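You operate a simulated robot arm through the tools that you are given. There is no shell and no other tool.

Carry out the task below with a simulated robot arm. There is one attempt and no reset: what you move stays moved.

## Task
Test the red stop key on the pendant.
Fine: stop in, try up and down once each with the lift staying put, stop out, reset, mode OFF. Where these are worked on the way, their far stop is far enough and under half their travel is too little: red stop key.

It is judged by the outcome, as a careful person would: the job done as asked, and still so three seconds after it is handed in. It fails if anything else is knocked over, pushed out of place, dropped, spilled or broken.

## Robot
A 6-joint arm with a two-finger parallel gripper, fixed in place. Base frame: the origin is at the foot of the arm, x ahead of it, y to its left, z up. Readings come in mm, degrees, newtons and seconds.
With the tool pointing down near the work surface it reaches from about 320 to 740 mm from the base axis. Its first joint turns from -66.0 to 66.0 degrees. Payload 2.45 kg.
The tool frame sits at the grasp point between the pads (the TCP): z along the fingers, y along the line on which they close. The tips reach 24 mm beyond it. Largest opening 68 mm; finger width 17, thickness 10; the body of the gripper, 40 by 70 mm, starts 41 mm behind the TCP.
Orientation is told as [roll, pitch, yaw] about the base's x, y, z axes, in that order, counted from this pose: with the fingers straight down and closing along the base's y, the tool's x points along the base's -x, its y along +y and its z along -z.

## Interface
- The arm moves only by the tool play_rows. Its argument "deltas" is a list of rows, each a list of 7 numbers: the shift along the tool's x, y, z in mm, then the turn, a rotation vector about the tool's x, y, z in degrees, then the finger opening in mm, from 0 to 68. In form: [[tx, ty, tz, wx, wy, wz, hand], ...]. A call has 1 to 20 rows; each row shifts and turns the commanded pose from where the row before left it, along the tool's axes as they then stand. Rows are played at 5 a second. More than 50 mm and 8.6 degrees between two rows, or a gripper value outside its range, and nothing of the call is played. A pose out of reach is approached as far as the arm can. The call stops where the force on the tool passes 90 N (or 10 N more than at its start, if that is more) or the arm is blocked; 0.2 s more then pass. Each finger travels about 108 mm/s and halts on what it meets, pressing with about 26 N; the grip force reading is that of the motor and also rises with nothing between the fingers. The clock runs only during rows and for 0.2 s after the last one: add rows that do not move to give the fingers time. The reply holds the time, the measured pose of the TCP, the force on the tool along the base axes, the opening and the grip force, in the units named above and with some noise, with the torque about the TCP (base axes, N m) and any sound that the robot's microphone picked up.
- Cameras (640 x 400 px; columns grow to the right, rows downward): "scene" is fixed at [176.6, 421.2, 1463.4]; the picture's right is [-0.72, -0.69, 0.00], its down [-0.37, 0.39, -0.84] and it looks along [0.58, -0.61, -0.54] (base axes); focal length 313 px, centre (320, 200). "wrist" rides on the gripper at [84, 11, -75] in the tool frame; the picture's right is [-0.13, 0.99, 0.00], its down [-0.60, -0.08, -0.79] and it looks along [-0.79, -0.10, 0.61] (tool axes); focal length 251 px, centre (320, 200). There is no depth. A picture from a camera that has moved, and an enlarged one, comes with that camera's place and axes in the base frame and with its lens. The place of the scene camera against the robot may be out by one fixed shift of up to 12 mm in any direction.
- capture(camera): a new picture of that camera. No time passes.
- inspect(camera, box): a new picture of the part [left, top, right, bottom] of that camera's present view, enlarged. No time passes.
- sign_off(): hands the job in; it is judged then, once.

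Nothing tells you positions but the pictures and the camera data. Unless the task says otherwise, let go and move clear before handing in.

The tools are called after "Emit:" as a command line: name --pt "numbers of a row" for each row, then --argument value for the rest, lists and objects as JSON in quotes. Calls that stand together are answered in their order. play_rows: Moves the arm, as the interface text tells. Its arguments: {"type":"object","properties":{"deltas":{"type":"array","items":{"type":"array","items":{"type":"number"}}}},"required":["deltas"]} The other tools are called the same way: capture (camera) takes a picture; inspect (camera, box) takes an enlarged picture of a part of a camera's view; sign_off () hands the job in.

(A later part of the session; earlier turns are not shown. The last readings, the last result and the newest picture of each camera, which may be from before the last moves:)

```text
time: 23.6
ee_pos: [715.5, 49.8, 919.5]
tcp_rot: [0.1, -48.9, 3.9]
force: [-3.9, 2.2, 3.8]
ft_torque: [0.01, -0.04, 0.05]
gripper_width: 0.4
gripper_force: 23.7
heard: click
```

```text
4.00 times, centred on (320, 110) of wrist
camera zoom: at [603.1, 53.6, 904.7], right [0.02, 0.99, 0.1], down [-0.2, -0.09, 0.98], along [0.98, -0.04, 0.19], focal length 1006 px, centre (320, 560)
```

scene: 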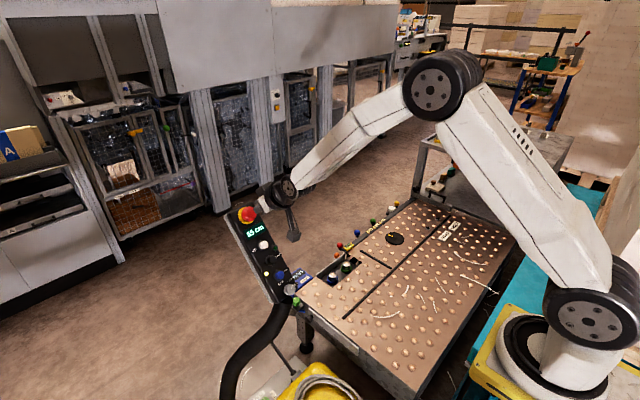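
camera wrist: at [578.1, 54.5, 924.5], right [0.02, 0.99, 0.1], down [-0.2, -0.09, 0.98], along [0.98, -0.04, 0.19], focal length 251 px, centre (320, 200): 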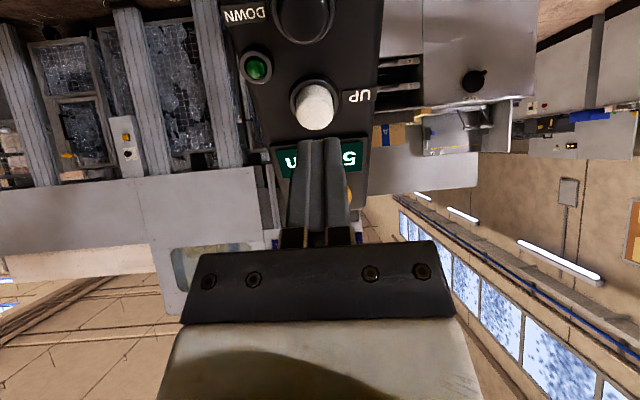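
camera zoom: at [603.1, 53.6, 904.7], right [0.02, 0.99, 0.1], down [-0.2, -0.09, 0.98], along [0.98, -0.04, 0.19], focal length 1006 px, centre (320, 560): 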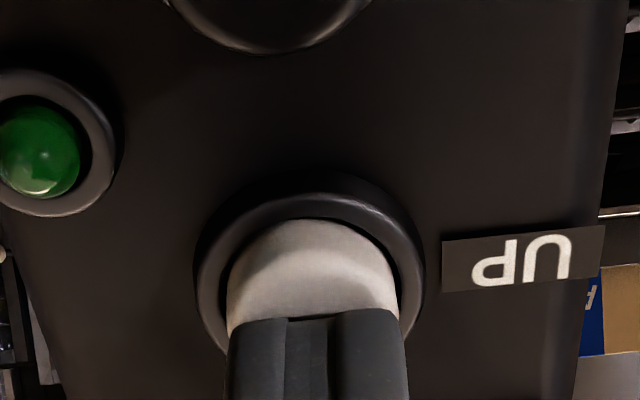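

A click was heard: UP has made contact at about 6 N. I'll press 2 mm deeper within this same press to be sure, then look at the display.

Emit:
play_rows --pt "0 0 1 0 0 0 0" --pt "0 0 1 0 0 0 0" --pt "0 0 0 0 0 0 0" --pt "0 0 0 0 0 0 0"

Emit:
inspect --camera "scene" --box '[225, 200, 321, 290]'

Emit:
inspect --camera "wrist" --box '[240, 60, 400, 160]'

```text
time: 24.6
ee_pos: [715.6, 49.3, 917.6]
tcp_rot: [0.2, -49.1, 3.8]
force: [-12.0, 0.2, 10.6]
ft_torque: [-0.03, -0.06, 0.03]
gripper_width: 0.1
gripper_force: 23.5
```

```text
4.44 times, centred on (273, 245) of scene
camera zoom: at [176.0, 421.2, 1463.5], right [-0.72, -0.69, 0.0], down [-0.37, 0.39, -0.84], along [0.58, -0.61, -0.54], focal length 1390 px, centre (529, 0)
```

zoom: 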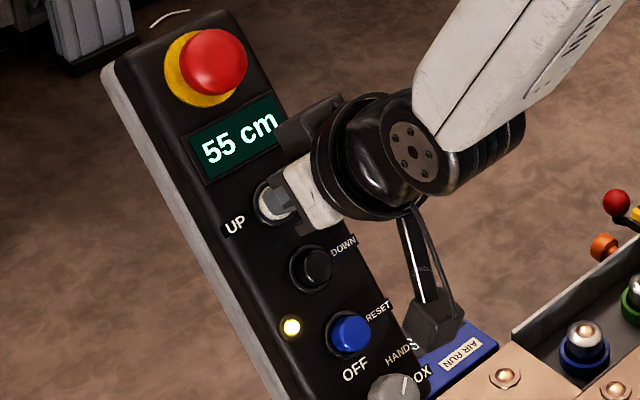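

```text
4.00 times, centred on (320, 110) of wrist
camera zoom: at [604.6, 53.6, 903.5], right [0.02, 0.99, 0.1], down [-0.2, -0.09, 0.98], along [0.98, -0.04, 0.19], focal length 1006 px, centre (320, 560)
```

zoom: 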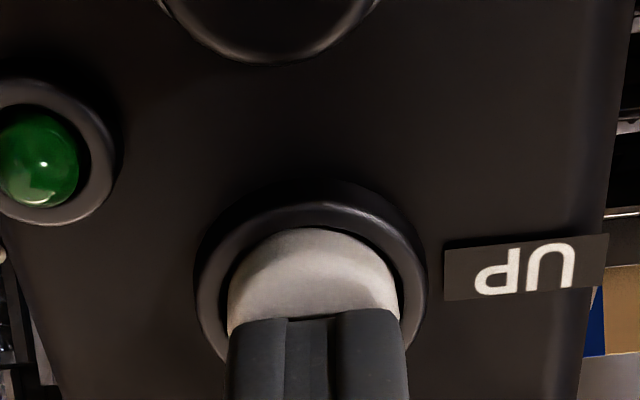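

UP is pressed home (16 N), one click, and the lift stayed at 55 cm. I'll release, back off and slide down in front of the black DOWN key.

Emit:
play_rows --pt "0 0 -5 0 0 0 0" --pt "0 0 -15 0 0 0 0" --pt "0 0 -15 0 0 0 0" --pt "23 1.1 0 0 0 0 0" --pt "22.8 1.1 0 0 0 0 0" --pt "0 0 0 0 0 0 0"

Emit:
inspect --camera "scene" --box '[225, 200, 321, 290]'

Emit:
inspect --camera "wrist" --box '[220, 50, 412, 170]'

```text
time: 26.0
ee_pos: [659.7, 46.5, 904.7]
tcp_rot: [0.0, -49.0, 3.8]
force: [0.3, -0.6, -0.1]
ft_torque: [0.01, 0.0, 0.04]
gripper_width: 0.0
gripper_force: 23.7
```

```text
4.44 times, centred on (273, 245) of scene
camera zoom: at [176.6, 421.2, 1463.4], right [-0.72, -0.69, 0.0], down [-0.37, 0.39, -0.84], along [0.58, -0.61, -0.54], focal length 1390 px, centre (529, 0)
```

zoom: 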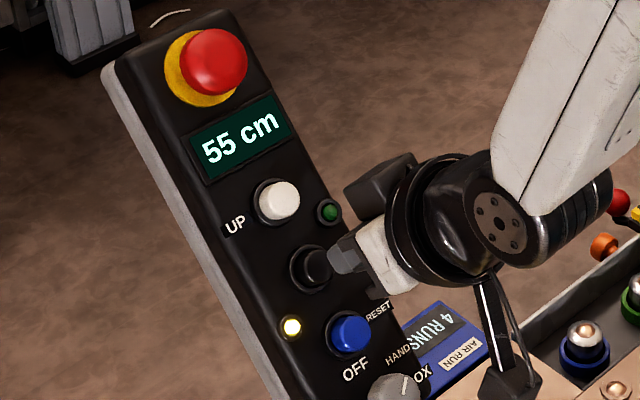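

```text
3.33 times, centred on (316, 110) of wrist
camera zoom: at [548.1, 50.9, 890.5], right [0.02, 0.99, 0.1], down [-0.2, -0.09, 0.98], along [0.98, -0.04, 0.19], focal length 838 px, centre (333, 500)
```

zoom: 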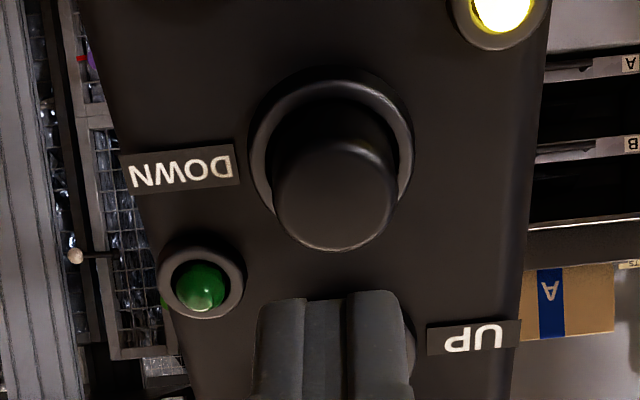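

The tip is roughly 33 mm off the DOWN key and lined up within 1–2 mm. I'll advance and press it once, stepping slowly near contact.

Emit:
play_rows --pt "1 0.7 12 0 0 0 0" --pt "0 0 12 0 0 0 0" --pt "0 0 0 0 0 0 0"

Emit:
inspect --camera "wrist" --box '[240, 60, 400, 160]'

```text
time: 26.8
ee_pos: [677.4, 49.2, 889.8]
tcp_rot: [0.1, -49.0, 3.8]
force: [-0.3, 0.1, -0.6]
ft_torque: [-0.03, 0.01, -0.01]
gripper_width: 0.0
gripper_force: 23.8
```

```text
4.00 times, centred on (320, 110) of wrist
camera zoom: at [565.7, 53.6, 875.1], right [0.02, 0.99, 0.1], down [-0.2, -0.09, 0.98], along [0.98, -0.04, 0.19], focal length 1006 px, centre (320, 560)
```

zoom: 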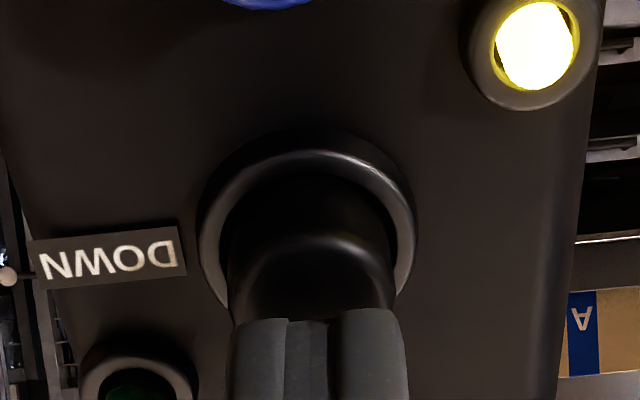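

Emit:
play_rows --pt "0 0 3 0 0 0 0" --pt "0 0 3 0 0 0 0" --pt "0 0 0 0 0 0 0"

```text
time: 27.6
ee_pos: [681.8, 49.7, 885.7]
tcp_rot: [-0.1, -48.9, 3.8]
force: [-0.9, -0.5, 1.7]
ft_torque: [-0.01, 0.0, -0.01]
gripper_width: 0.0
gripper_force: 23.3
```

The tip is just touching the DOWN key (about 2 N). I'll go on in small steps until it clicks and bottoms.

Emit:
play_rows --pt "0 0 2 0 0 0 0" --pt "0 0 0 0 0 0 0"

Emit:
play_rows --pt "0 0 1.5 0 0 0 0" --pt "0 0 0 0 0 0 0"

Emit:
inspect --camera "scene" --box '[225, 200, 321, 290]'

```text
time: 28.2
ee_pos: [683.4, 49.5, 882.8]
tcp_rot: [0.1, -49.0, 3.8]
force: [-1.0, -0.8, 2.8]
ft_torque: [-0.04, -0.04, -0.02]
gripper_width: 0.1
gripper_force: 23.6
heard: click
```

```text
time: 28.8
ee_pos: [684.5, 51.1, 882.8]
tcp_rot: [-0.1, -48.8, 4.0]
force: [-3.3, 0.7, 2.1]
ft_torque: [0.01, -0.02, -0.01]
gripper_width: 0.0
gripper_force: 23.6
```

```text
4.44 times, centred on (273, 245) of scene
camera zoom: at [176.4, 421.3, 1463.4], right [-0.72, -0.69, 0.0], down [-0.37, 0.39, -0.84], along [0.58, -0.61, -0.54], focal length 1390 px, centre (529, 0)
```

zoom: 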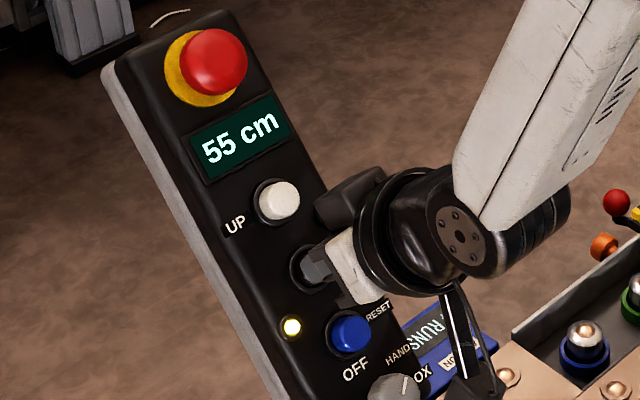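

DOWN clicked and the display holds 55 cm. I'll press it 1.5 mm further home in the same press, then release and back off.

Emit:
play_rows --pt "0 0 1.5 0 0 0 0" --pt "0 0 0 0 0 0 0" --pt "0 0 0 0 0 0 0"

Emit:
play_rows --pt "0 0 -5 0 0 0 0" --pt "0 0 -15 0 0 0 0" --pt "0 0 -20 0 0 0 0" --pt "0 0 0 0 0 0 0"

Emit:
inspect --camera "scene" --box '[225, 200, 321, 290]'

Emit:
capture --camera "scene"

```text
time: 29.6
ee_pos: [686.9, 49.9, 881.7]
tcp_rot: [0.1, -49.0, 3.8]
force: [-9.4, 0.4, 5.7]
ft_torque: [-0.01, -0.02, 0.0]
gripper_width: 0.0
gripper_force: 23.6
```

```text
time: 30.6
ee_pos: [656.6, 47.1, 909.6]
tcp_rot: [0.0, -49.1, 4.0]
force: [-0.5, 0.5, -0.2]
ft_torque: [0.01, 0.0, 0.01]
gripper_width: 0.0
gripper_force: 23.6
```

```text
4.44 times, centred on (273, 245) of scene
camera zoom: at [176.6, 421.2, 1463.4], right [-0.72, -0.69, 0.0], down [-0.37, 0.39, -0.84], along [0.58, -0.61, -0.54], focal length 1390 px, centre (529, 0)
```

zoom: 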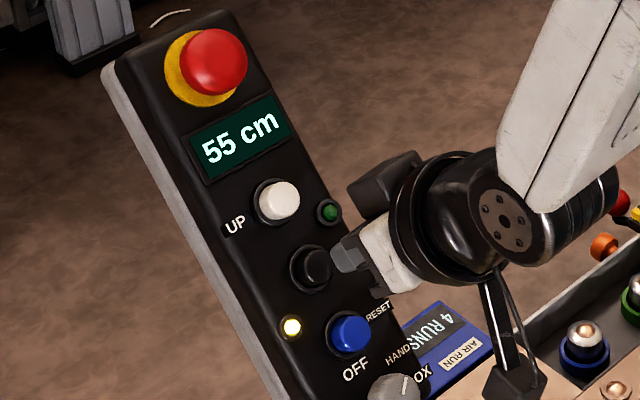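

```text
taken
```

scene: 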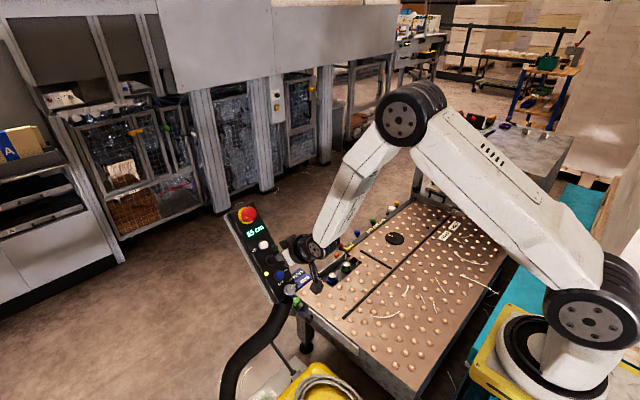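

Both keys have been tried once each with the lift still at 55 cm. Pressing the stop met no spring, only an end stop, so I think it slides in and pulls out; I'll grip the head next. First a close look at its shape for the grasp depth.

Emit:
inspect --camera "scene" --box '[233, 196, 265, 228]'

Emit:
capture --camera "wrist"

```text
12.50 times, centred on (249, 212) of scene
camera zoom: at [176.6, 421.2, 1463.4], right [-0.72, -0.69, 0.0], down [-0.37, 0.39, -0.84], along [0.58, -0.61, -0.54], focal length 3909 px, centre (1208, 50)
```

zoom: 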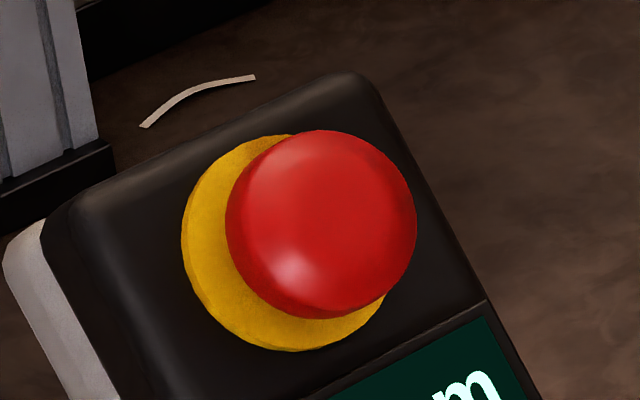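

```text
taken
camera wrist: at [544.0, 51.4, 894.7], right [0.02, 0.99, 0.1], down [-0.2, -0.09, 0.98], along [0.98, -0.04, 0.19], focal length 251 px, centre (320, 200)
```

wrist: 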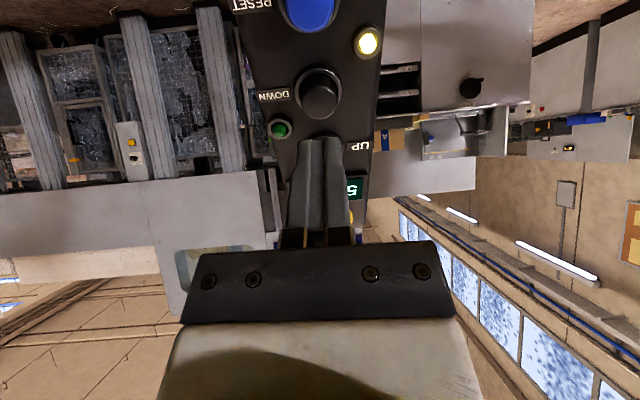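

The head is about 40 mm wide and, latched, its middle sits roughly 20 mm above the yellow collar. I'll go back up in front of it, about 20 mm clear, and open the fingers there.

Emit:
play_rows --pt "0 0 -16.4 0 0 0 0" --pt "-34 -1.1 0 0 0 0 0" --pt "-34 -1.1 0 0 0 0 0" --pt "-34 -1.1 0 0 0 0 0" --pt "-34 -1 0 0 0 0 0" --pt "0 0 0 0 0 0 68" --pt "0 0 0 0 0 0 68" --pt "0 0 0 0 0 0 68"

Emit:
capture --camera "wrist"

Emit:
inspect --camera "scene" --box '[215, 175, 311, 235]'

```text
time: 32.4
ee_pos: [732.3, 50.8, 1022.7]
tcp_rot: [0.1, -49.1, 3.8]
force: [0.1, -0.1, -0.2]
ft_torque: [-0.03, 0.03, 0.02]
gripper_width: 68.1
gripper_force: 0.0
```

```text
taken
camera wrist: at [620.6, 54.0, 1007.9], right [0.02, 0.99, 0.1], down [-0.2, -0.09, 0.98], along [0.98, -0.04, 0.19], focal length 251 px, centre (320, 200)
```

wrist: 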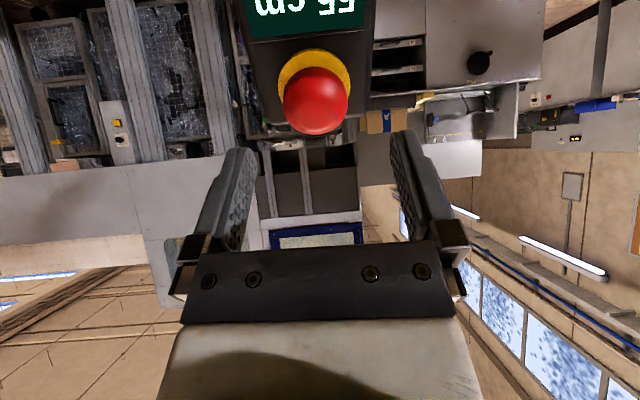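

```text
6.67 times, centred on (263, 205) of scene
camera zoom: at [176.6, 421.2, 1463.4], right [-0.72, -0.69, 0.0], down [-0.37, 0.39, -0.84], along [0.58, -0.61, -0.54], focal length 2085 px, centre (700, 167)
```

zoom: 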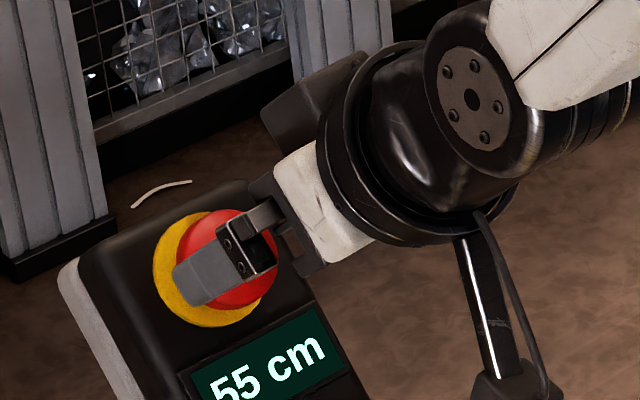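

The open fingers straddle the head axis; the head's middle is about 45 mm beyond the tips and 2 mm off sideways. I'll correct and move in halfway first.

Emit:
play_rows --pt "0 -2 15 0 0 0 68" --pt "0 0 15 0 0 0 68" --pt "0 0 0 0 0 0 68"

Emit:
capture --camera "wrist"

Emit:
inspect --camera "scene" --box '[215, 175, 311, 235]'

```text
time: 33.2
ee_pos: [755.3, 49.7, 1001.7]
tcp_rot: [0.1, -49.0, 3.9]
force: [0.3, 0.6, 0.0]
ft_torque: [0.05, -0.01, -0.01]
gripper_width: 68.0
gripper_force: 0.1
```

```text
taken
camera wrist: at [642.8, 53.1, 987.9], right [0.02, 0.99, 0.1], down [-0.2, -0.09, 0.98], along [0.98, -0.04, 0.19], focal length 251 px, centre (320, 200)
```

wrist: 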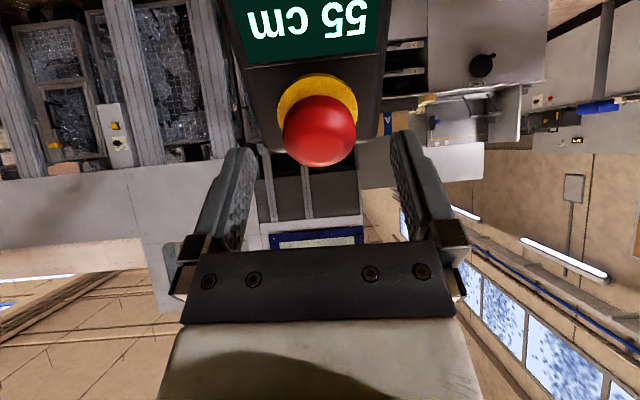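

```text
6.67 times, centred on (263, 205) of scene
camera zoom: at [176.6, 421.2, 1463.4], right [-0.72, -0.69, 0.0], down [-0.37, 0.39, -0.84], along [0.58, -0.61, -0.54], focal length 2085 px, centre (700, 167)
```

zoom: 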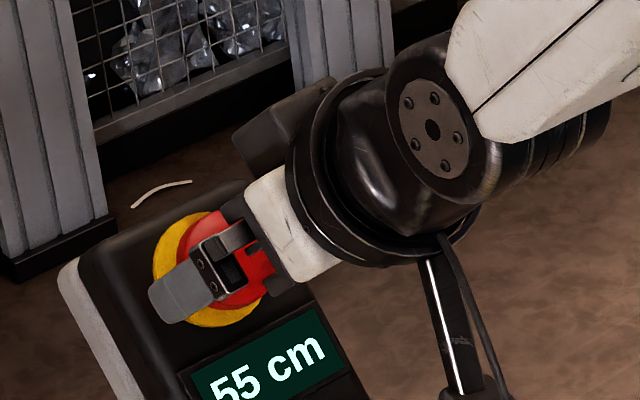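

Aligned: the head's middle is 15 mm past the tips and centred. I'll go 24 mm further so the pads surround it, without reaching the yellow collar.

Emit:
play_rows --pt "-1 0 8 0 0 0 68" --pt "0 0 8 0 0 0 68" --pt "0 0 4 0 0 0 68" --pt "0 0 4 0 0 0 68" --pt "0 0 0 0 0 0 68"

Emit:
inspect --camera "wrist" --box '[180, 90, 460, 260]'

Emit:
inspect --camera "scene" --box '[225, 185, 289, 225]'

```text
time: 34.4
ee_pos: [773.4, 50.5, 985.6]
tcp_rot: [0.0, -49.0, 3.9]
force: [-0.6, -0.6, 0.3]
ft_torque: [0.03, -0.01, 0.01]
gripper_width: 68.1
gripper_force: 0.0
```

```text
2.29 times, centred on (320, 175) of wrist
camera zoom: at [661.6, 54.5, 972.5], right [0.02, 0.99, 0.1], down [-0.2, -0.09, 0.98], along [0.98, -0.04, 0.19], focal length 575 px, centre (320, 257)
```

zoom: 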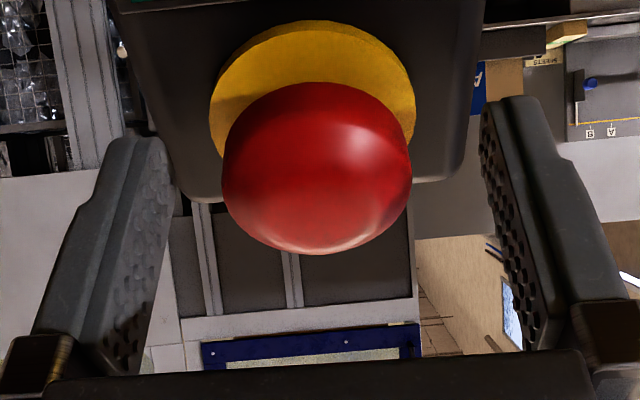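

```text
10.00 times, centred on (257, 205) of scene
camera zoom: at [176.6, 421.2, 1463.4], right [-0.72, -0.69, 0.0], down [-0.37, 0.39, -0.84], along [0.58, -0.61, -0.54], focal length 3128 px, centre (950, 150)
```

zoom: 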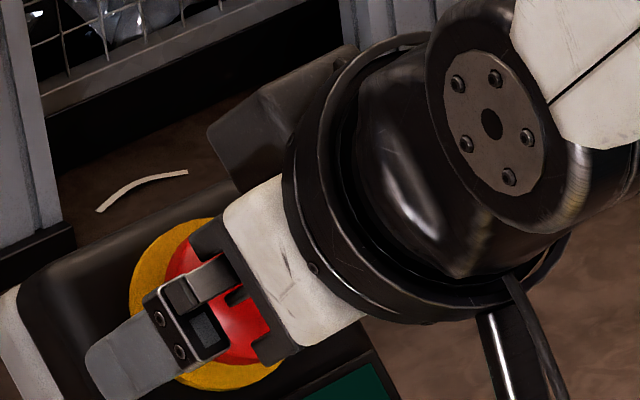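

The pads are on either side of the head, clear of the collar. I'll close on it now.

Emit:
play_rows --pt "0 0 0 0 0 0 30" --pt "0 0 0 0 0 0 30" --pt "0 0 0 0 0 0 30"

Emit:
inspect --camera "wrist" --box '[180, 90, 460, 260]'

```text
time: 35.2
ee_pos: [773.9, 48.9, 987.2]
tcp_rot: [0.1, -49.0, 3.7]
force: [0.7, -9.7, -0.2]
ft_torque: [-0.16, -0.01, -0.09]
gripper_width: 38.0
gripper_force: 45.0
```

```text
2.29 times, centred on (320, 175) of wrist
camera zoom: at [661.7, 53.4, 972.5], right [0.02, 0.99, 0.1], down [-0.2, -0.09, 0.98], along [0.98, -0.04, 0.19], focal length 575 px, centre (320, 257)
```

zoom: 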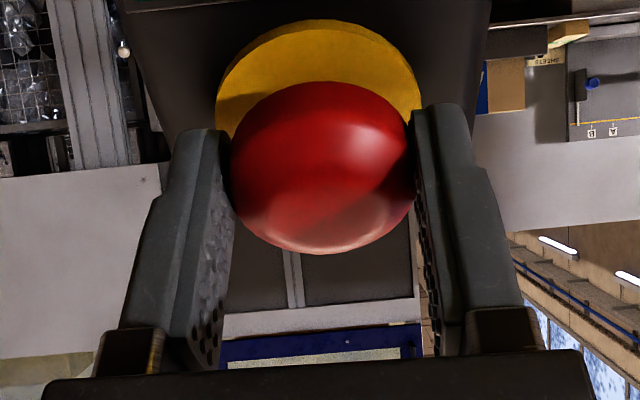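

The head is held (38 mm, 45 N motor reading) with a 10 N side load; I'll ease that with a 1.5 mm sideways shift, then pull gently straight out.

Emit:
play_rows --pt "0 -1.5 0 0 0 0 30" --pt "0 0 -2 0 0 0 30" --pt "0 0 0 0 0 0 30"

Emit:
inspect --camera "wrist" --box '[180, 90, 460, 260]'

```text
time: 36.0
ee_pos: [772.1, 48.4, 988.1]
tcp_rot: [0.0, -49.0, 3.9]
force: [-1.5, -3.8, -3.2]
ft_torque: [0.04, -0.09, 0.02]
gripper_width: 37.9
gripper_force: 44.8
```

```text
2.29 times, centred on (320, 175) of wrist
camera zoom: at [660.4, 53.0, 973.8], right [0.02, 1.0, 0.1], down [-0.19, -0.09, 0.98], along [0.98, -0.04, 0.19], focal length 575 px, centre (320, 257)
```

zoom: 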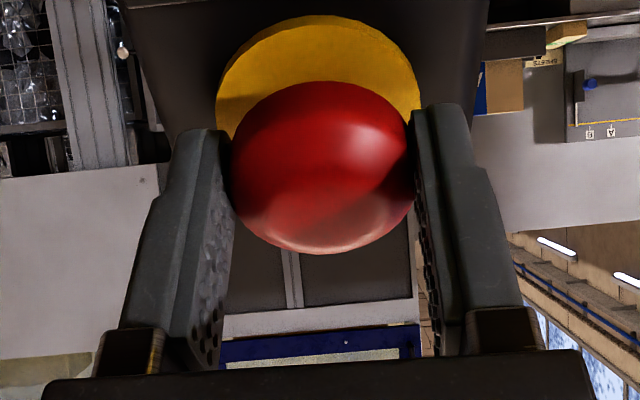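

The head follows the pads with little force, and the gap to the collar grows: it is a push-pull key. I'll keep pulling in small steps to its outer stop.

Emit:
play_rows --pt "0 0 -1.5 0 0 0 30" --pt "0 0 -1.5 0 0 0 30" --pt "0 0 0 0 0 0 30"

Emit:
play_rows --pt "0 0 -1.5 0 0 0 30" --pt "0 0 0 0 0 0 30"

Emit:
inspect --camera "wrist" --box '[180, 90, 460, 260]'

Emit:
inspect --camera "scene" --box '[225, 200, 321, 290]'

```text
time: 36.8
ee_pos: [772.0, 49.2, 989.8]
tcp_rot: [0.0, -49.0, 4.0]
force: [-3.7, 5.6, -3.9]
ft_torque: [0.06, -0.05, 0.23]
gripper_width: 38.0
gripper_force: 45.1
```

```text
time: 37.4
ee_pos: [768.7, 48.9, 990.7]
tcp_rot: [0.0, -48.9, 3.9]
force: [-5.3, 10.4, -3.7]
ft_torque: [0.04, 0.26, 0.34]
gripper_width: 38.3
gripper_force: 45.3
```

```text
2.29 times, centred on (320, 175) of wrist
camera zoom: at [657.0, 52.8, 976.6], right [0.02, 1.0, 0.1], down [-0.19, -0.09, 0.98], along [0.98, -0.03, 0.19], focal length 575 px, centre (320, 257)
```

zoom: 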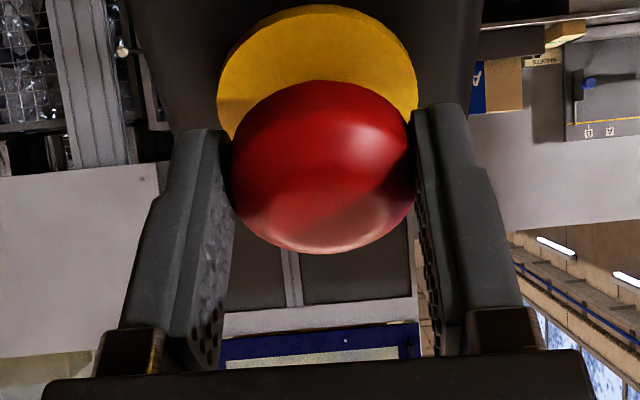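

```text
4.44 times, centred on (273, 245) of scene
camera zoom: at [176.4, 421.6, 1463.3], right [-0.72, -0.69, 0.0], down [-0.37, 0.39, -0.84], along [0.58, -0.61, -0.54], focal length 1390 px, centre (529, 0)
```

zoom: 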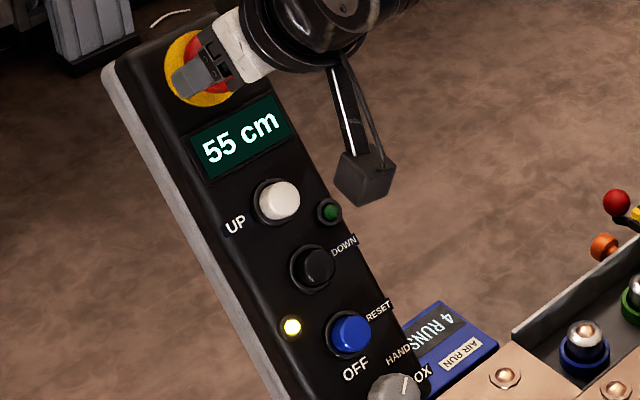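

About 6.5 mm out so far with hardly any pull force, but a side load of 10 N is building. I'll shift to relieve it and continue outward.

Emit:
play_rows --pt "0.7 1.2 -0.5 0 0 0 30" --pt "0 0 -1 0 0 0 30" --pt "0 0 0 0 0 0 30"

Emit:
play_rows --pt "0.2 0.1 -1.5 0 0 0 30" --pt "0 0 0 0 0 0 30"

Emit:
inspect --camera "wrist" --box '[180, 90, 460, 260]'

Emit:
inspect --camera "scene" --box '[225, 200, 321, 290]'

```text
time: 38.2
ee_pos: [767.4, 48.7, 991.3]
tcp_rot: [0.1, -49.1, 3.7]
force: [3.2, 6.6, -6.3]
ft_torque: [-0.01, -0.04, 0.24]
gripper_width: 37.9
gripper_force: 44.8
```

```text
time: 38.8
ee_pos: [766.4, 47.7, 992.2]
tcp_rot: [0.1, -49.0, 3.8]
force: [14.8, 5.8, -12.1]
ft_torque: [0.07, -0.1, 0.16]
gripper_width: 38.1
gripper_force: 45.0
```

```text
2.29 times, centred on (320, 175) of wrist
camera zoom: at [655.2, 53.1, 977.9], right [0.02, 0.99, 0.1], down [-0.2, -0.09, 0.98], along [0.98, -0.04, 0.19], focal length 575 px, centre (320, 257)
```

zoom: 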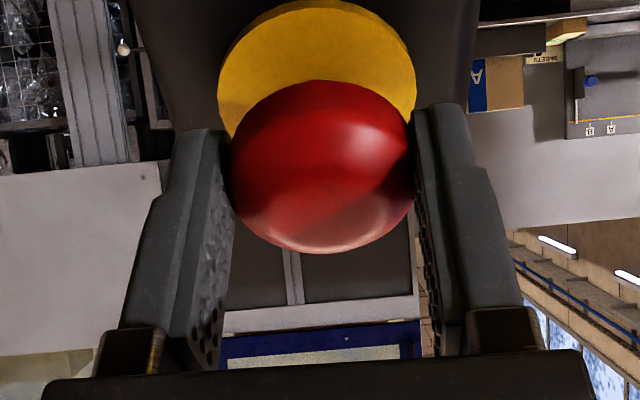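

```text
4.44 times, centred on (273, 245) of scene
camera zoom: at [177.3, 421.4, 1463.3], right [-0.72, -0.69, 0.0], down [-0.37, 0.39, -0.84], along [0.58, -0.61, -0.54], focal length 1390 px, centre (529, 0)
```

zoom: 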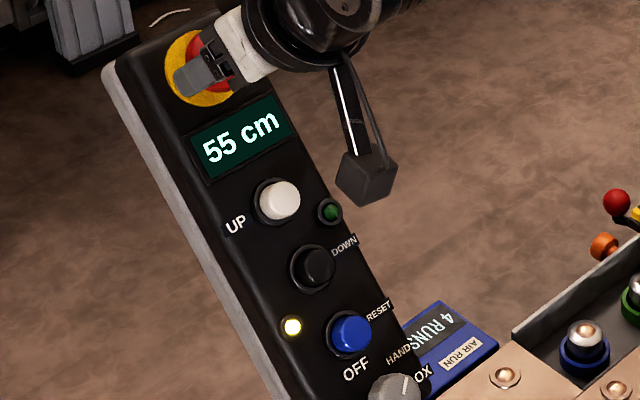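

Now 19 N pulls back along the axis: the key has reached its outer stop after about 9.5 mm. I'll open the fingers and back straight off.

Emit:
play_rows --pt "0 0 0 0 0 0 68" --pt "0 0 0 0 0 0 68" --pt "0 0 0 0 0 0 68"

Emit:
play_rows --pt "0 0 -15 0 0 0 68" --pt "0 0 -20 0 0 0 68" --pt "0 0 -20 0 0 0 68" --pt "0 0 0 0 0 0 68"

Emit:
inspect --camera "wrist" --box '[240, 40, 400, 160]'

Emit:
inspect --camera "scene" --box '[225, 185, 325, 295]'

```text
time: 39.6
ee_pos: [766.5, 49.1, 993.0]
tcp_rot: [0.1, -49.0, 3.8]
force: [0.1, 0.2, 0.0]
ft_torque: [0.02, -0.01, 0.01]
gripper_width: 68.2
gripper_force: 0.0
```

```text
time: 40.6
ee_pos: [724.6, 46.3, 1028.7]
tcp_rot: [0.1, -48.9, 3.8]
force: [-0.3, 0.3, 0.3]
ft_torque: [0.01, -0.01, -0.02]
gripper_width: 67.9
gripper_force: 0.1
```

```text
3.33 times, centred on (320, 100) of wrist
camera zoom: at [612.3, 50.1, 1014.4], right [0.02, 0.99, 0.1], down [-0.2, -0.09, 0.98], along [0.98, -0.04, 0.19], focal length 838 px, centre (320, 533)
```

zoom: 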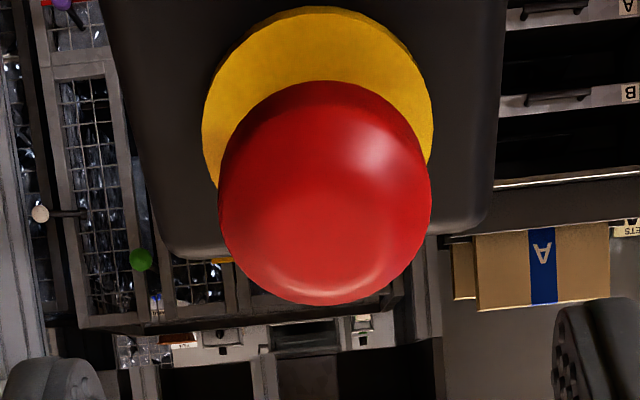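

```text
3.64 times, centred on (275, 240) of scene
camera zoom: at [176.6, 421.2, 1463.4], right [-0.72, -0.69, 0.0], down [-0.37, 0.39, -0.84], along [0.58, -0.61, -0.54], focal length 1137 px, centre (484, 54)
```

zoom: 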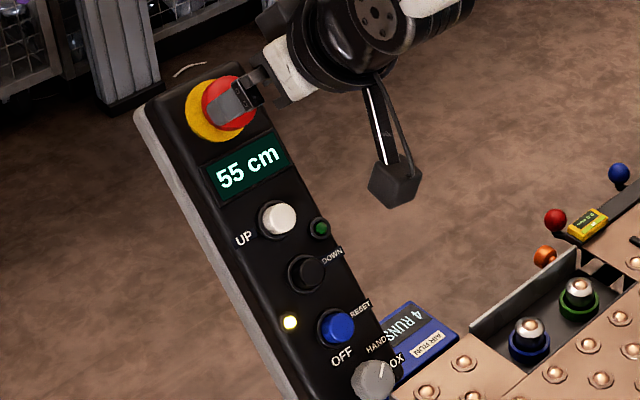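

The stop is back out (gap to the collar as at the start); the amber lamp still asks for a reset. I'll close the fingers and slide down to stand off in front of the blue RESET key.

Emit:
play_rows --pt "0 0 0 0 0 0 0" --pt "36.9 1.7 0 0 0 0 0" --pt "36.9 1.7 0 0 0 0 0" --pt "36.9 1.7 0 0 0 0 0" --pt "36.9 1.7 0 0 0 0 0" --pt "37 1.7 0 0 0 0 0" --pt "0 0 12 0 0 0 0" --pt "0 0 0 0 0 0 0"

Emit:
capture --camera "wrist"

Emit:
inspect --camera "scene" --box '[225, 185, 325, 295]'

```text
time: 42.4
ee_pos: [611.1, 48.1, 880.8]
tcp_rot: [-0.1, -49.0, 3.9]
force: [1.0, -0.9, -1.1]
ft_torque: [0.0, -0.01, 0.02]
gripper_width: 0.0
gripper_force: 23.4
```

```text
taken
camera wrist: at [499.1, 52.4, 867.3], right [0.02, 0.99, 0.1], down [-0.2, -0.09, 0.98], along [0.98, -0.04, 0.19], focal length 251 px, centre (320, 200)
```

wrist: 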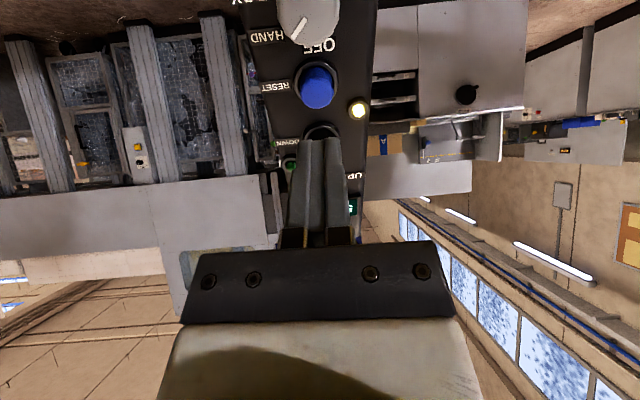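

```text
3.64 times, centred on (275, 240) of scene
camera zoom: at [176.6, 421.2, 1463.4], right [-0.72, -0.69, 0.0], down [-0.37, 0.39, -0.84], along [0.58, -0.61, -0.54], focal length 1137 px, centre (484, 54)
```

zoom: 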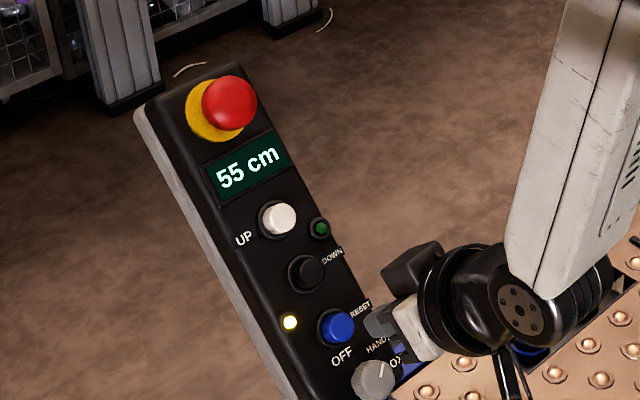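

The tip is about 48 mm out from RESET and nearly on its axis. I'll correct slightly and close to about 10 mm.

Emit:
play_rows --pt "1.5 -1.8 13 0 0 0 0" --pt "0 0 13 0 0 0 0" --pt "0 0 12 0 0 0 0" --pt "0 0 0 0 0 0 0"

Emit:
inspect --camera "wrist" --box '[240, 60, 400, 160]'

Emit:
inspect --camera "scene" --box '[225, 225, 325, 305]'

```text
time: 43.4
ee_pos: [641.1, 48.4, 855.3]
tcp_rot: [-0.1, -48.9, 3.8]
force: [-0.1, 0.0, 0.6]
ft_torque: [-0.03, 0.01, 0.0]
gripper_width: 0.1
gripper_force: 23.7
```

```text
4.00 times, centred on (320, 110) of wrist
camera zoom: at [528.8, 51.9, 840.7], right [0.02, 0.99, 0.1], down [-0.2, -0.09, 0.98], along [0.98, -0.04, 0.19], focal length 1006 px, centre (320, 560)
```

zoom: 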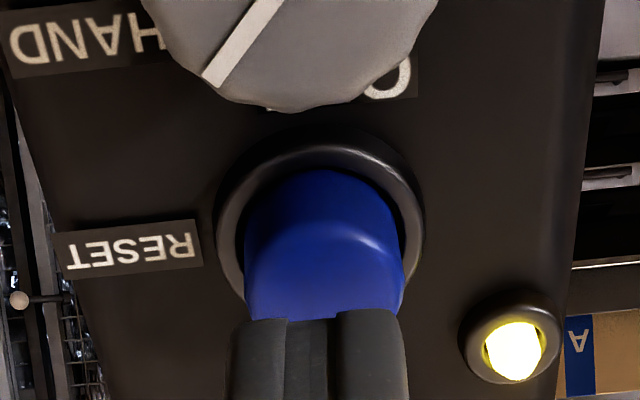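

```text
5.00 times, centred on (275, 265) of scene
camera zoom: at [176.6, 421.2, 1463.4], right [-0.72, -0.69, 0.0], down [-0.37, 0.39, -0.84], along [0.58, -0.61, -0.54], focal length 1564 px, centre (545, -125)
```

zoom: 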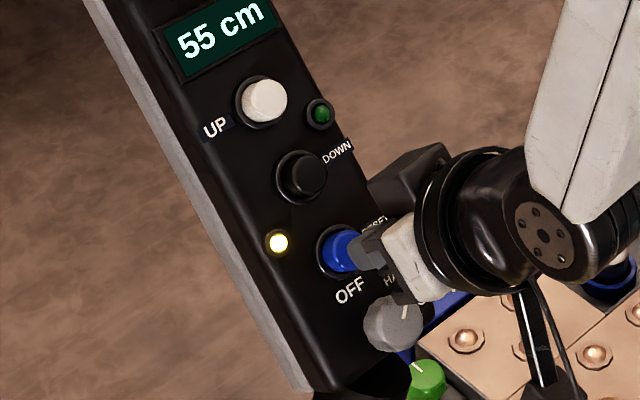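

The tip is right over the blue RESET key, clear of the mode knob. I'll press it once in small steps.

Emit:
play_rows --pt "0 0.5 3 0 0 0 0" --pt "0 0 2 0 0 0 0" --pt "0 0 2 0 0 0 0" --pt "0 0 0 0 0 0 0"

```text
time: 44.4
ee_pos: [644.5, 47.0, 850.5]
tcp_rot: [0.0, -49.0, 3.9]
force: [-0.5, 0.1, 0.8]
ft_torque: [0.0, 0.01, 0.01]
gripper_width: 0.0
gripper_force: 23.9
```

Emit:
play_rows --pt "0 0 2 0 0 0 0" --pt "0 0 1.5 0 0 0 0" --pt "0 0 0 0 0 0 0"

Emit:
inspect --camera "wrist" --box '[240, 60, 400, 160]'

```text
time: 45.2
ee_pos: [647.8, 49.0, 848.4]
tcp_rot: [0.0, -48.9, 3.9]
force: [0.2, 0.8, 0.0]
ft_torque: [-0.02, 0.01, -0.03]
gripper_width: 0.0
gripper_force: 24.2
```

```text
4.00 times, centred on (320, 110) of wrist
camera zoom: at [535.9, 52.5, 834.3], right [0.02, 0.99, 0.1], down [-0.2, -0.09, 0.98], along [0.98, -0.04, 0.19], focal length 1006 px, centre (320, 560)
```

zoom: 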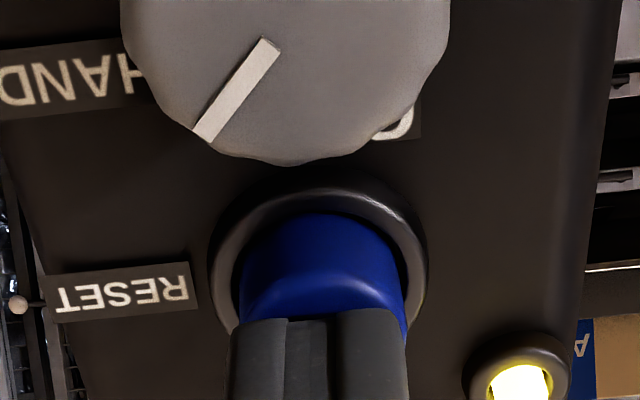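

Still no push-back; just short of the key or barely on it. I'll continue in 1.5 mm steps.

Emit:
play_rows --pt "0 0 1.5 0 0 0 0" --pt "0 0 0 0 0 0 0"

Emit:
play_rows --pt "0 0 1.5 0 0 0 0" --pt "0 0 0 0 0 0 0"

```text
time: 45.8
ee_pos: [649.1, 48.6, 847.0]
tcp_rot: [0.0, -48.8, 3.9]
force: [0.1, 0.3, 1.2]
ft_torque: [0.02, 0.01, -0.02]
gripper_width: 0.2
gripper_force: 24.1
```

```text
time: 46.4
ee_pos: [651.8, 48.3, 846.5]
tcp_rot: [0.2, -48.9, 3.6]
force: [-1.5, -0.8, 0.1]
ft_torque: [0.0, 0.02, -0.01]
gripper_width: 0.0
gripper_force: 23.4
```

Emit:
play_rows --pt "0 0 1.5 0 0 0 0" --pt "0 0 0 0 0 0 0"

Emit:
inspect --camera "scene" --box '[225, 225, 325, 305]'

Emit:
inspect --camera "wrist" --box '[240, 60, 400, 160]'

```text
time: 47.0
ee_pos: [652.0, 49.8, 845.5]
tcp_rot: [0.1, -49.0, 3.8]
force: [-1.3, -0.8, 1.7]
ft_torque: [0.0, 0.0, -0.03]
gripper_width: 0.0
gripper_force: 23.2
heard: click
```

```text
5.00 times, centred on (275, 265) of scene
camera zoom: at [176.5, 421.2, 1463.4], right [-0.72, -0.69, 0.0], down [-0.37, 0.39, -0.84], along [0.58, -0.61, -0.54], focal length 1564 px, centre (545, -125)
```

zoom: 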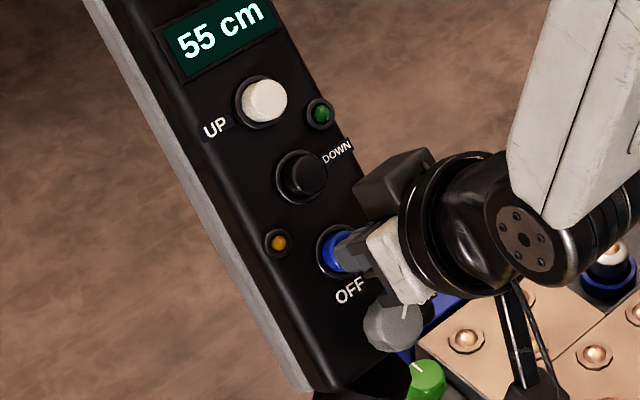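

```text
4.00 times, centred on (320, 110) of wrist
camera zoom: at [539.5, 53.0, 831.6], right [0.02, 0.99, 0.1], down [-0.2, -0.09, 0.98], along [0.98, -0.04, 0.19], focal length 1006 px, centre (320, 560)
```

zoom: 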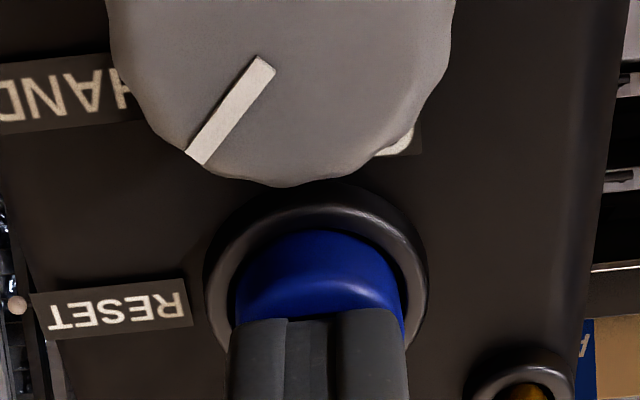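

The click came and the amber lamp is out: reset done, lift still at 55 cm. I'll back off 45 mm, square the tool up with the panel (yaw 0), open the fingers and look at the mode knob.

Emit:
play_rows --pt "0 0 -5 0 0 0 0" --pt "0 0 -20 0 0 0 0" --pt "0 0 -25 0 0 0 0" --pt "0 0 0 1.47 0 1.28 0" --pt "0 0 0 1.47 0 1.28 0" --pt "30 0 -10 0 0 0 68" --pt "0 0 0 0 0 0 68" --pt "0 0 0 0 0 0 68"

Emit:
capture --camera "wrist"

Emit:
inspect --camera "scene" --box '[225, 185, 325, 310]'

```text
time: 48.8
ee_pos: [585.7, 45.4, 863.7]
tcp_rot: [0.0, -48.9, -0.2]
force: [-0.7, -0.1, 0.3]
ft_torque: [0.01, 0.0, 0.02]
gripper_width: 68.1
gripper_force: 0.0
```

```text
taken
camera wrist: at [474.4, 57.0, 848.3], right [0.09, 0.99, 0.1], down [-0.2, -0.08, 0.98], along [0.98, -0.1, 0.19], focal length 251 px, centre (320, 200)
```

wrist: 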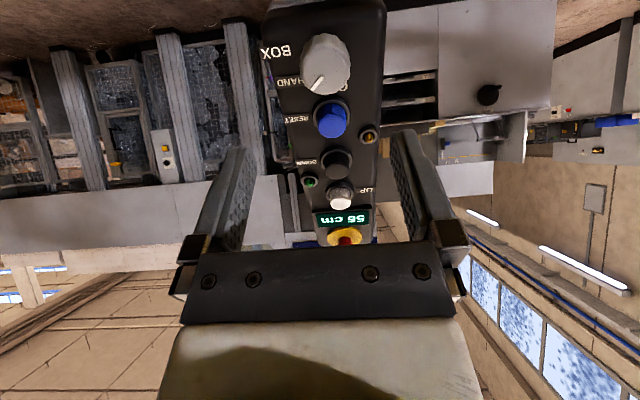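

```text
3.20 times, centred on (275, 248) of scene
camera zoom: at [176.6, 421.2, 1463.4], right [-0.72, -0.69, 0.0], down [-0.37, 0.39, -0.84], along [0.58, -0.61, -0.54], focal length 1001 px, centre (464, 48)
```

zoom: 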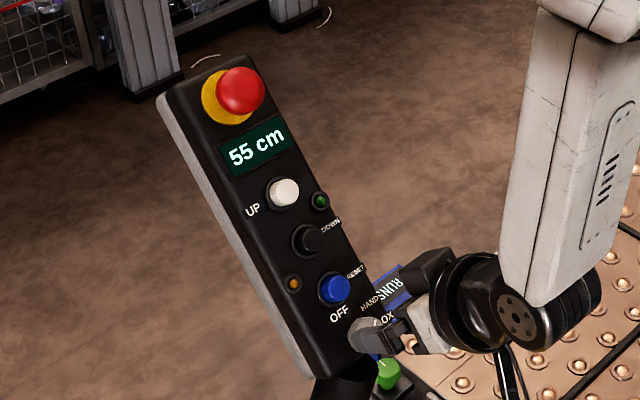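

The view is square to the panel now: the knob's line still points at HAND, amber is off. I'll zoom in to measure the knob.

Emit:
inspect --camera "wrist" --box '[255, 15, 399, 105]'

Emit:
inspect --camera "scene" --box '[260, 260, 316, 316]'

```text
4.44 times, centred on (327, 60) of wrist
camera zoom: at [474.4, 57.0, 848.3], right [0.09, 0.99, 0.1], down [-0.2, -0.08, 0.98], along [0.98, -0.1, 0.19], focal length 1118 px, centre (289, 822)
```

zoom: 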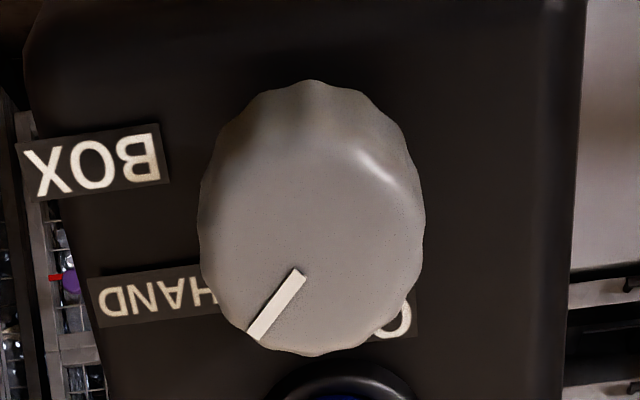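

```text
7.14 times, centred on (288, 288) of scene
camera zoom: at [176.6, 421.2, 1463.4], right [-0.72, -0.69, 0.0], down [-0.37, 0.39, -0.84], along [0.58, -0.61, -0.54], focal length 2234 px, centre (549, -429)
```

zoom: 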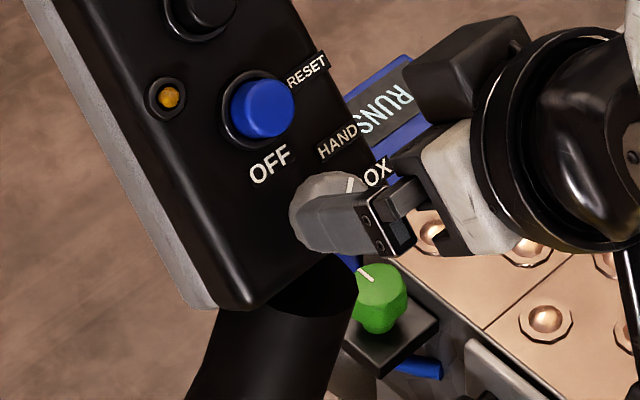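

The knob is about 30 mm across, its middle near (634, 50, 801), roughly 45 mm below RESET. I'll centre on it sideways and approach partway with the fingers open.

Emit:
play_rows --pt "15 5.2 0 0 0 0 68" --pt "0 0 12 0 0 0 68" --pt "0 0 12 0 0 0 68" --pt "0 0 0 0 0 0 68"

Emit:
capture --camera "wrist"

Emit:
inspect --camera "scene" --box '[255, 250, 335, 320]'

```text
time: 49.8
ee_pos: [594.2, 50.9, 834.0]
tcp_rot: [0.0, -48.9, 0.0]
force: [-0.7, -0.1, -0.8]
ft_torque: [0.03, -0.02, -0.02]
gripper_width: 67.6
gripper_force: 0.0
```

```text
taken
camera wrist: at [482.9, 62.7, 820.2], right [0.09, 0.99, 0.1], down [-0.2, -0.08, 0.98], along [0.98, -0.1, 0.19], focal length 251 px, centre (320, 200)
```

wrist: 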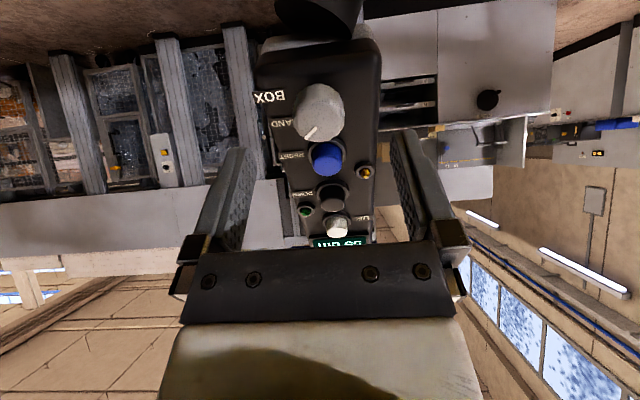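

```text
5.71 times, centred on (295, 285) of scene
camera zoom: at [176.6, 421.2, 1463.4], right [-0.72, -0.69, 0.0], down [-0.37, 0.39, -0.84], along [0.58, -0.61, -0.54], focal length 1787 px, centre (463, -286)
```

zoom: 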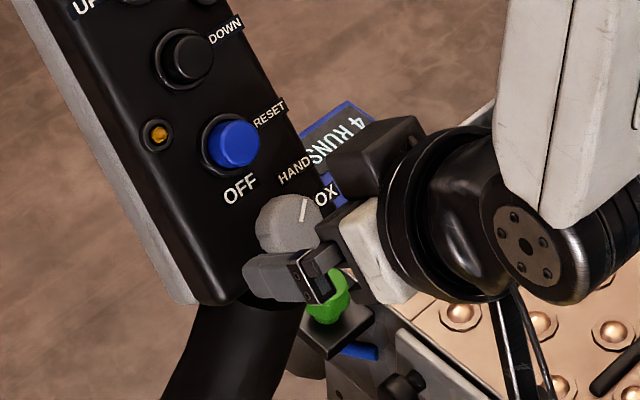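

The knob's middle is about 27 mm ahead of the tips and centred. I'll move in 18 mm, check, and then finish the approach.

Emit:
play_rows --pt "0 0 9 0 0 0 68" --pt "0 0 9 0 0 0 68" --pt "0 0 0 0 0 0 68"

Emit:
inspect --camera "wrist" --box '[180, 60, 460, 235]'

Emit:
inspect --camera "scene" --box '[255, 250, 335, 320]'

```text
time: 50.6
ee_pos: [608.8, 51.1, 822.9]
tcp_rot: [0.1, -49.0, 0.0]
force: [0.6, -0.8, 0.1]
ft_torque: [-0.01, -0.01, 0.01]
gripper_width: 68.1
gripper_force: 0.1
```

```text
2.29 times, centred on (320, 148) of wrist
camera zoom: at [497.0, 62.7, 808.8], right [0.09, 0.99, 0.1], down [-0.2, -0.08, 0.98], along [0.98, -0.1, 0.19], focal length 575 px, centre (320, 320)
```

zoom: 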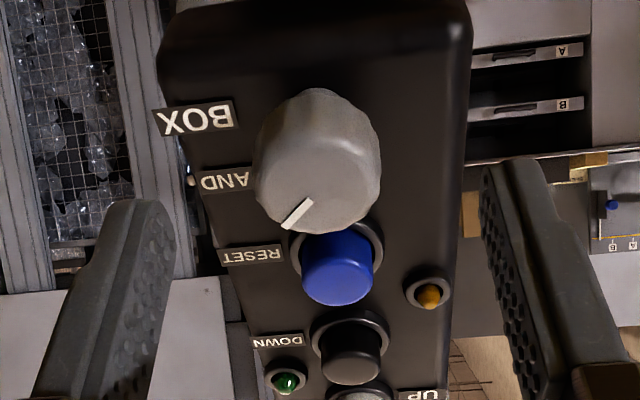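

```text
5.71 times, centred on (295, 285) of scene
camera zoom: at [176.6, 421.2, 1463.4], right [-0.72, -0.69, 0.0], down [-0.37, 0.39, -0.84], along [0.58, -0.61, -0.54], focal length 1787 px, centre (463, -286)
```

zoom: 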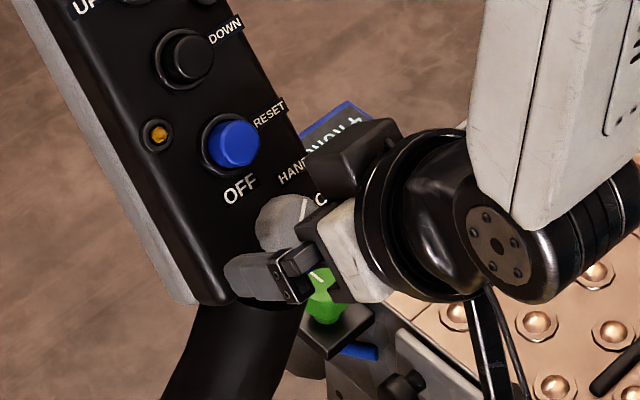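

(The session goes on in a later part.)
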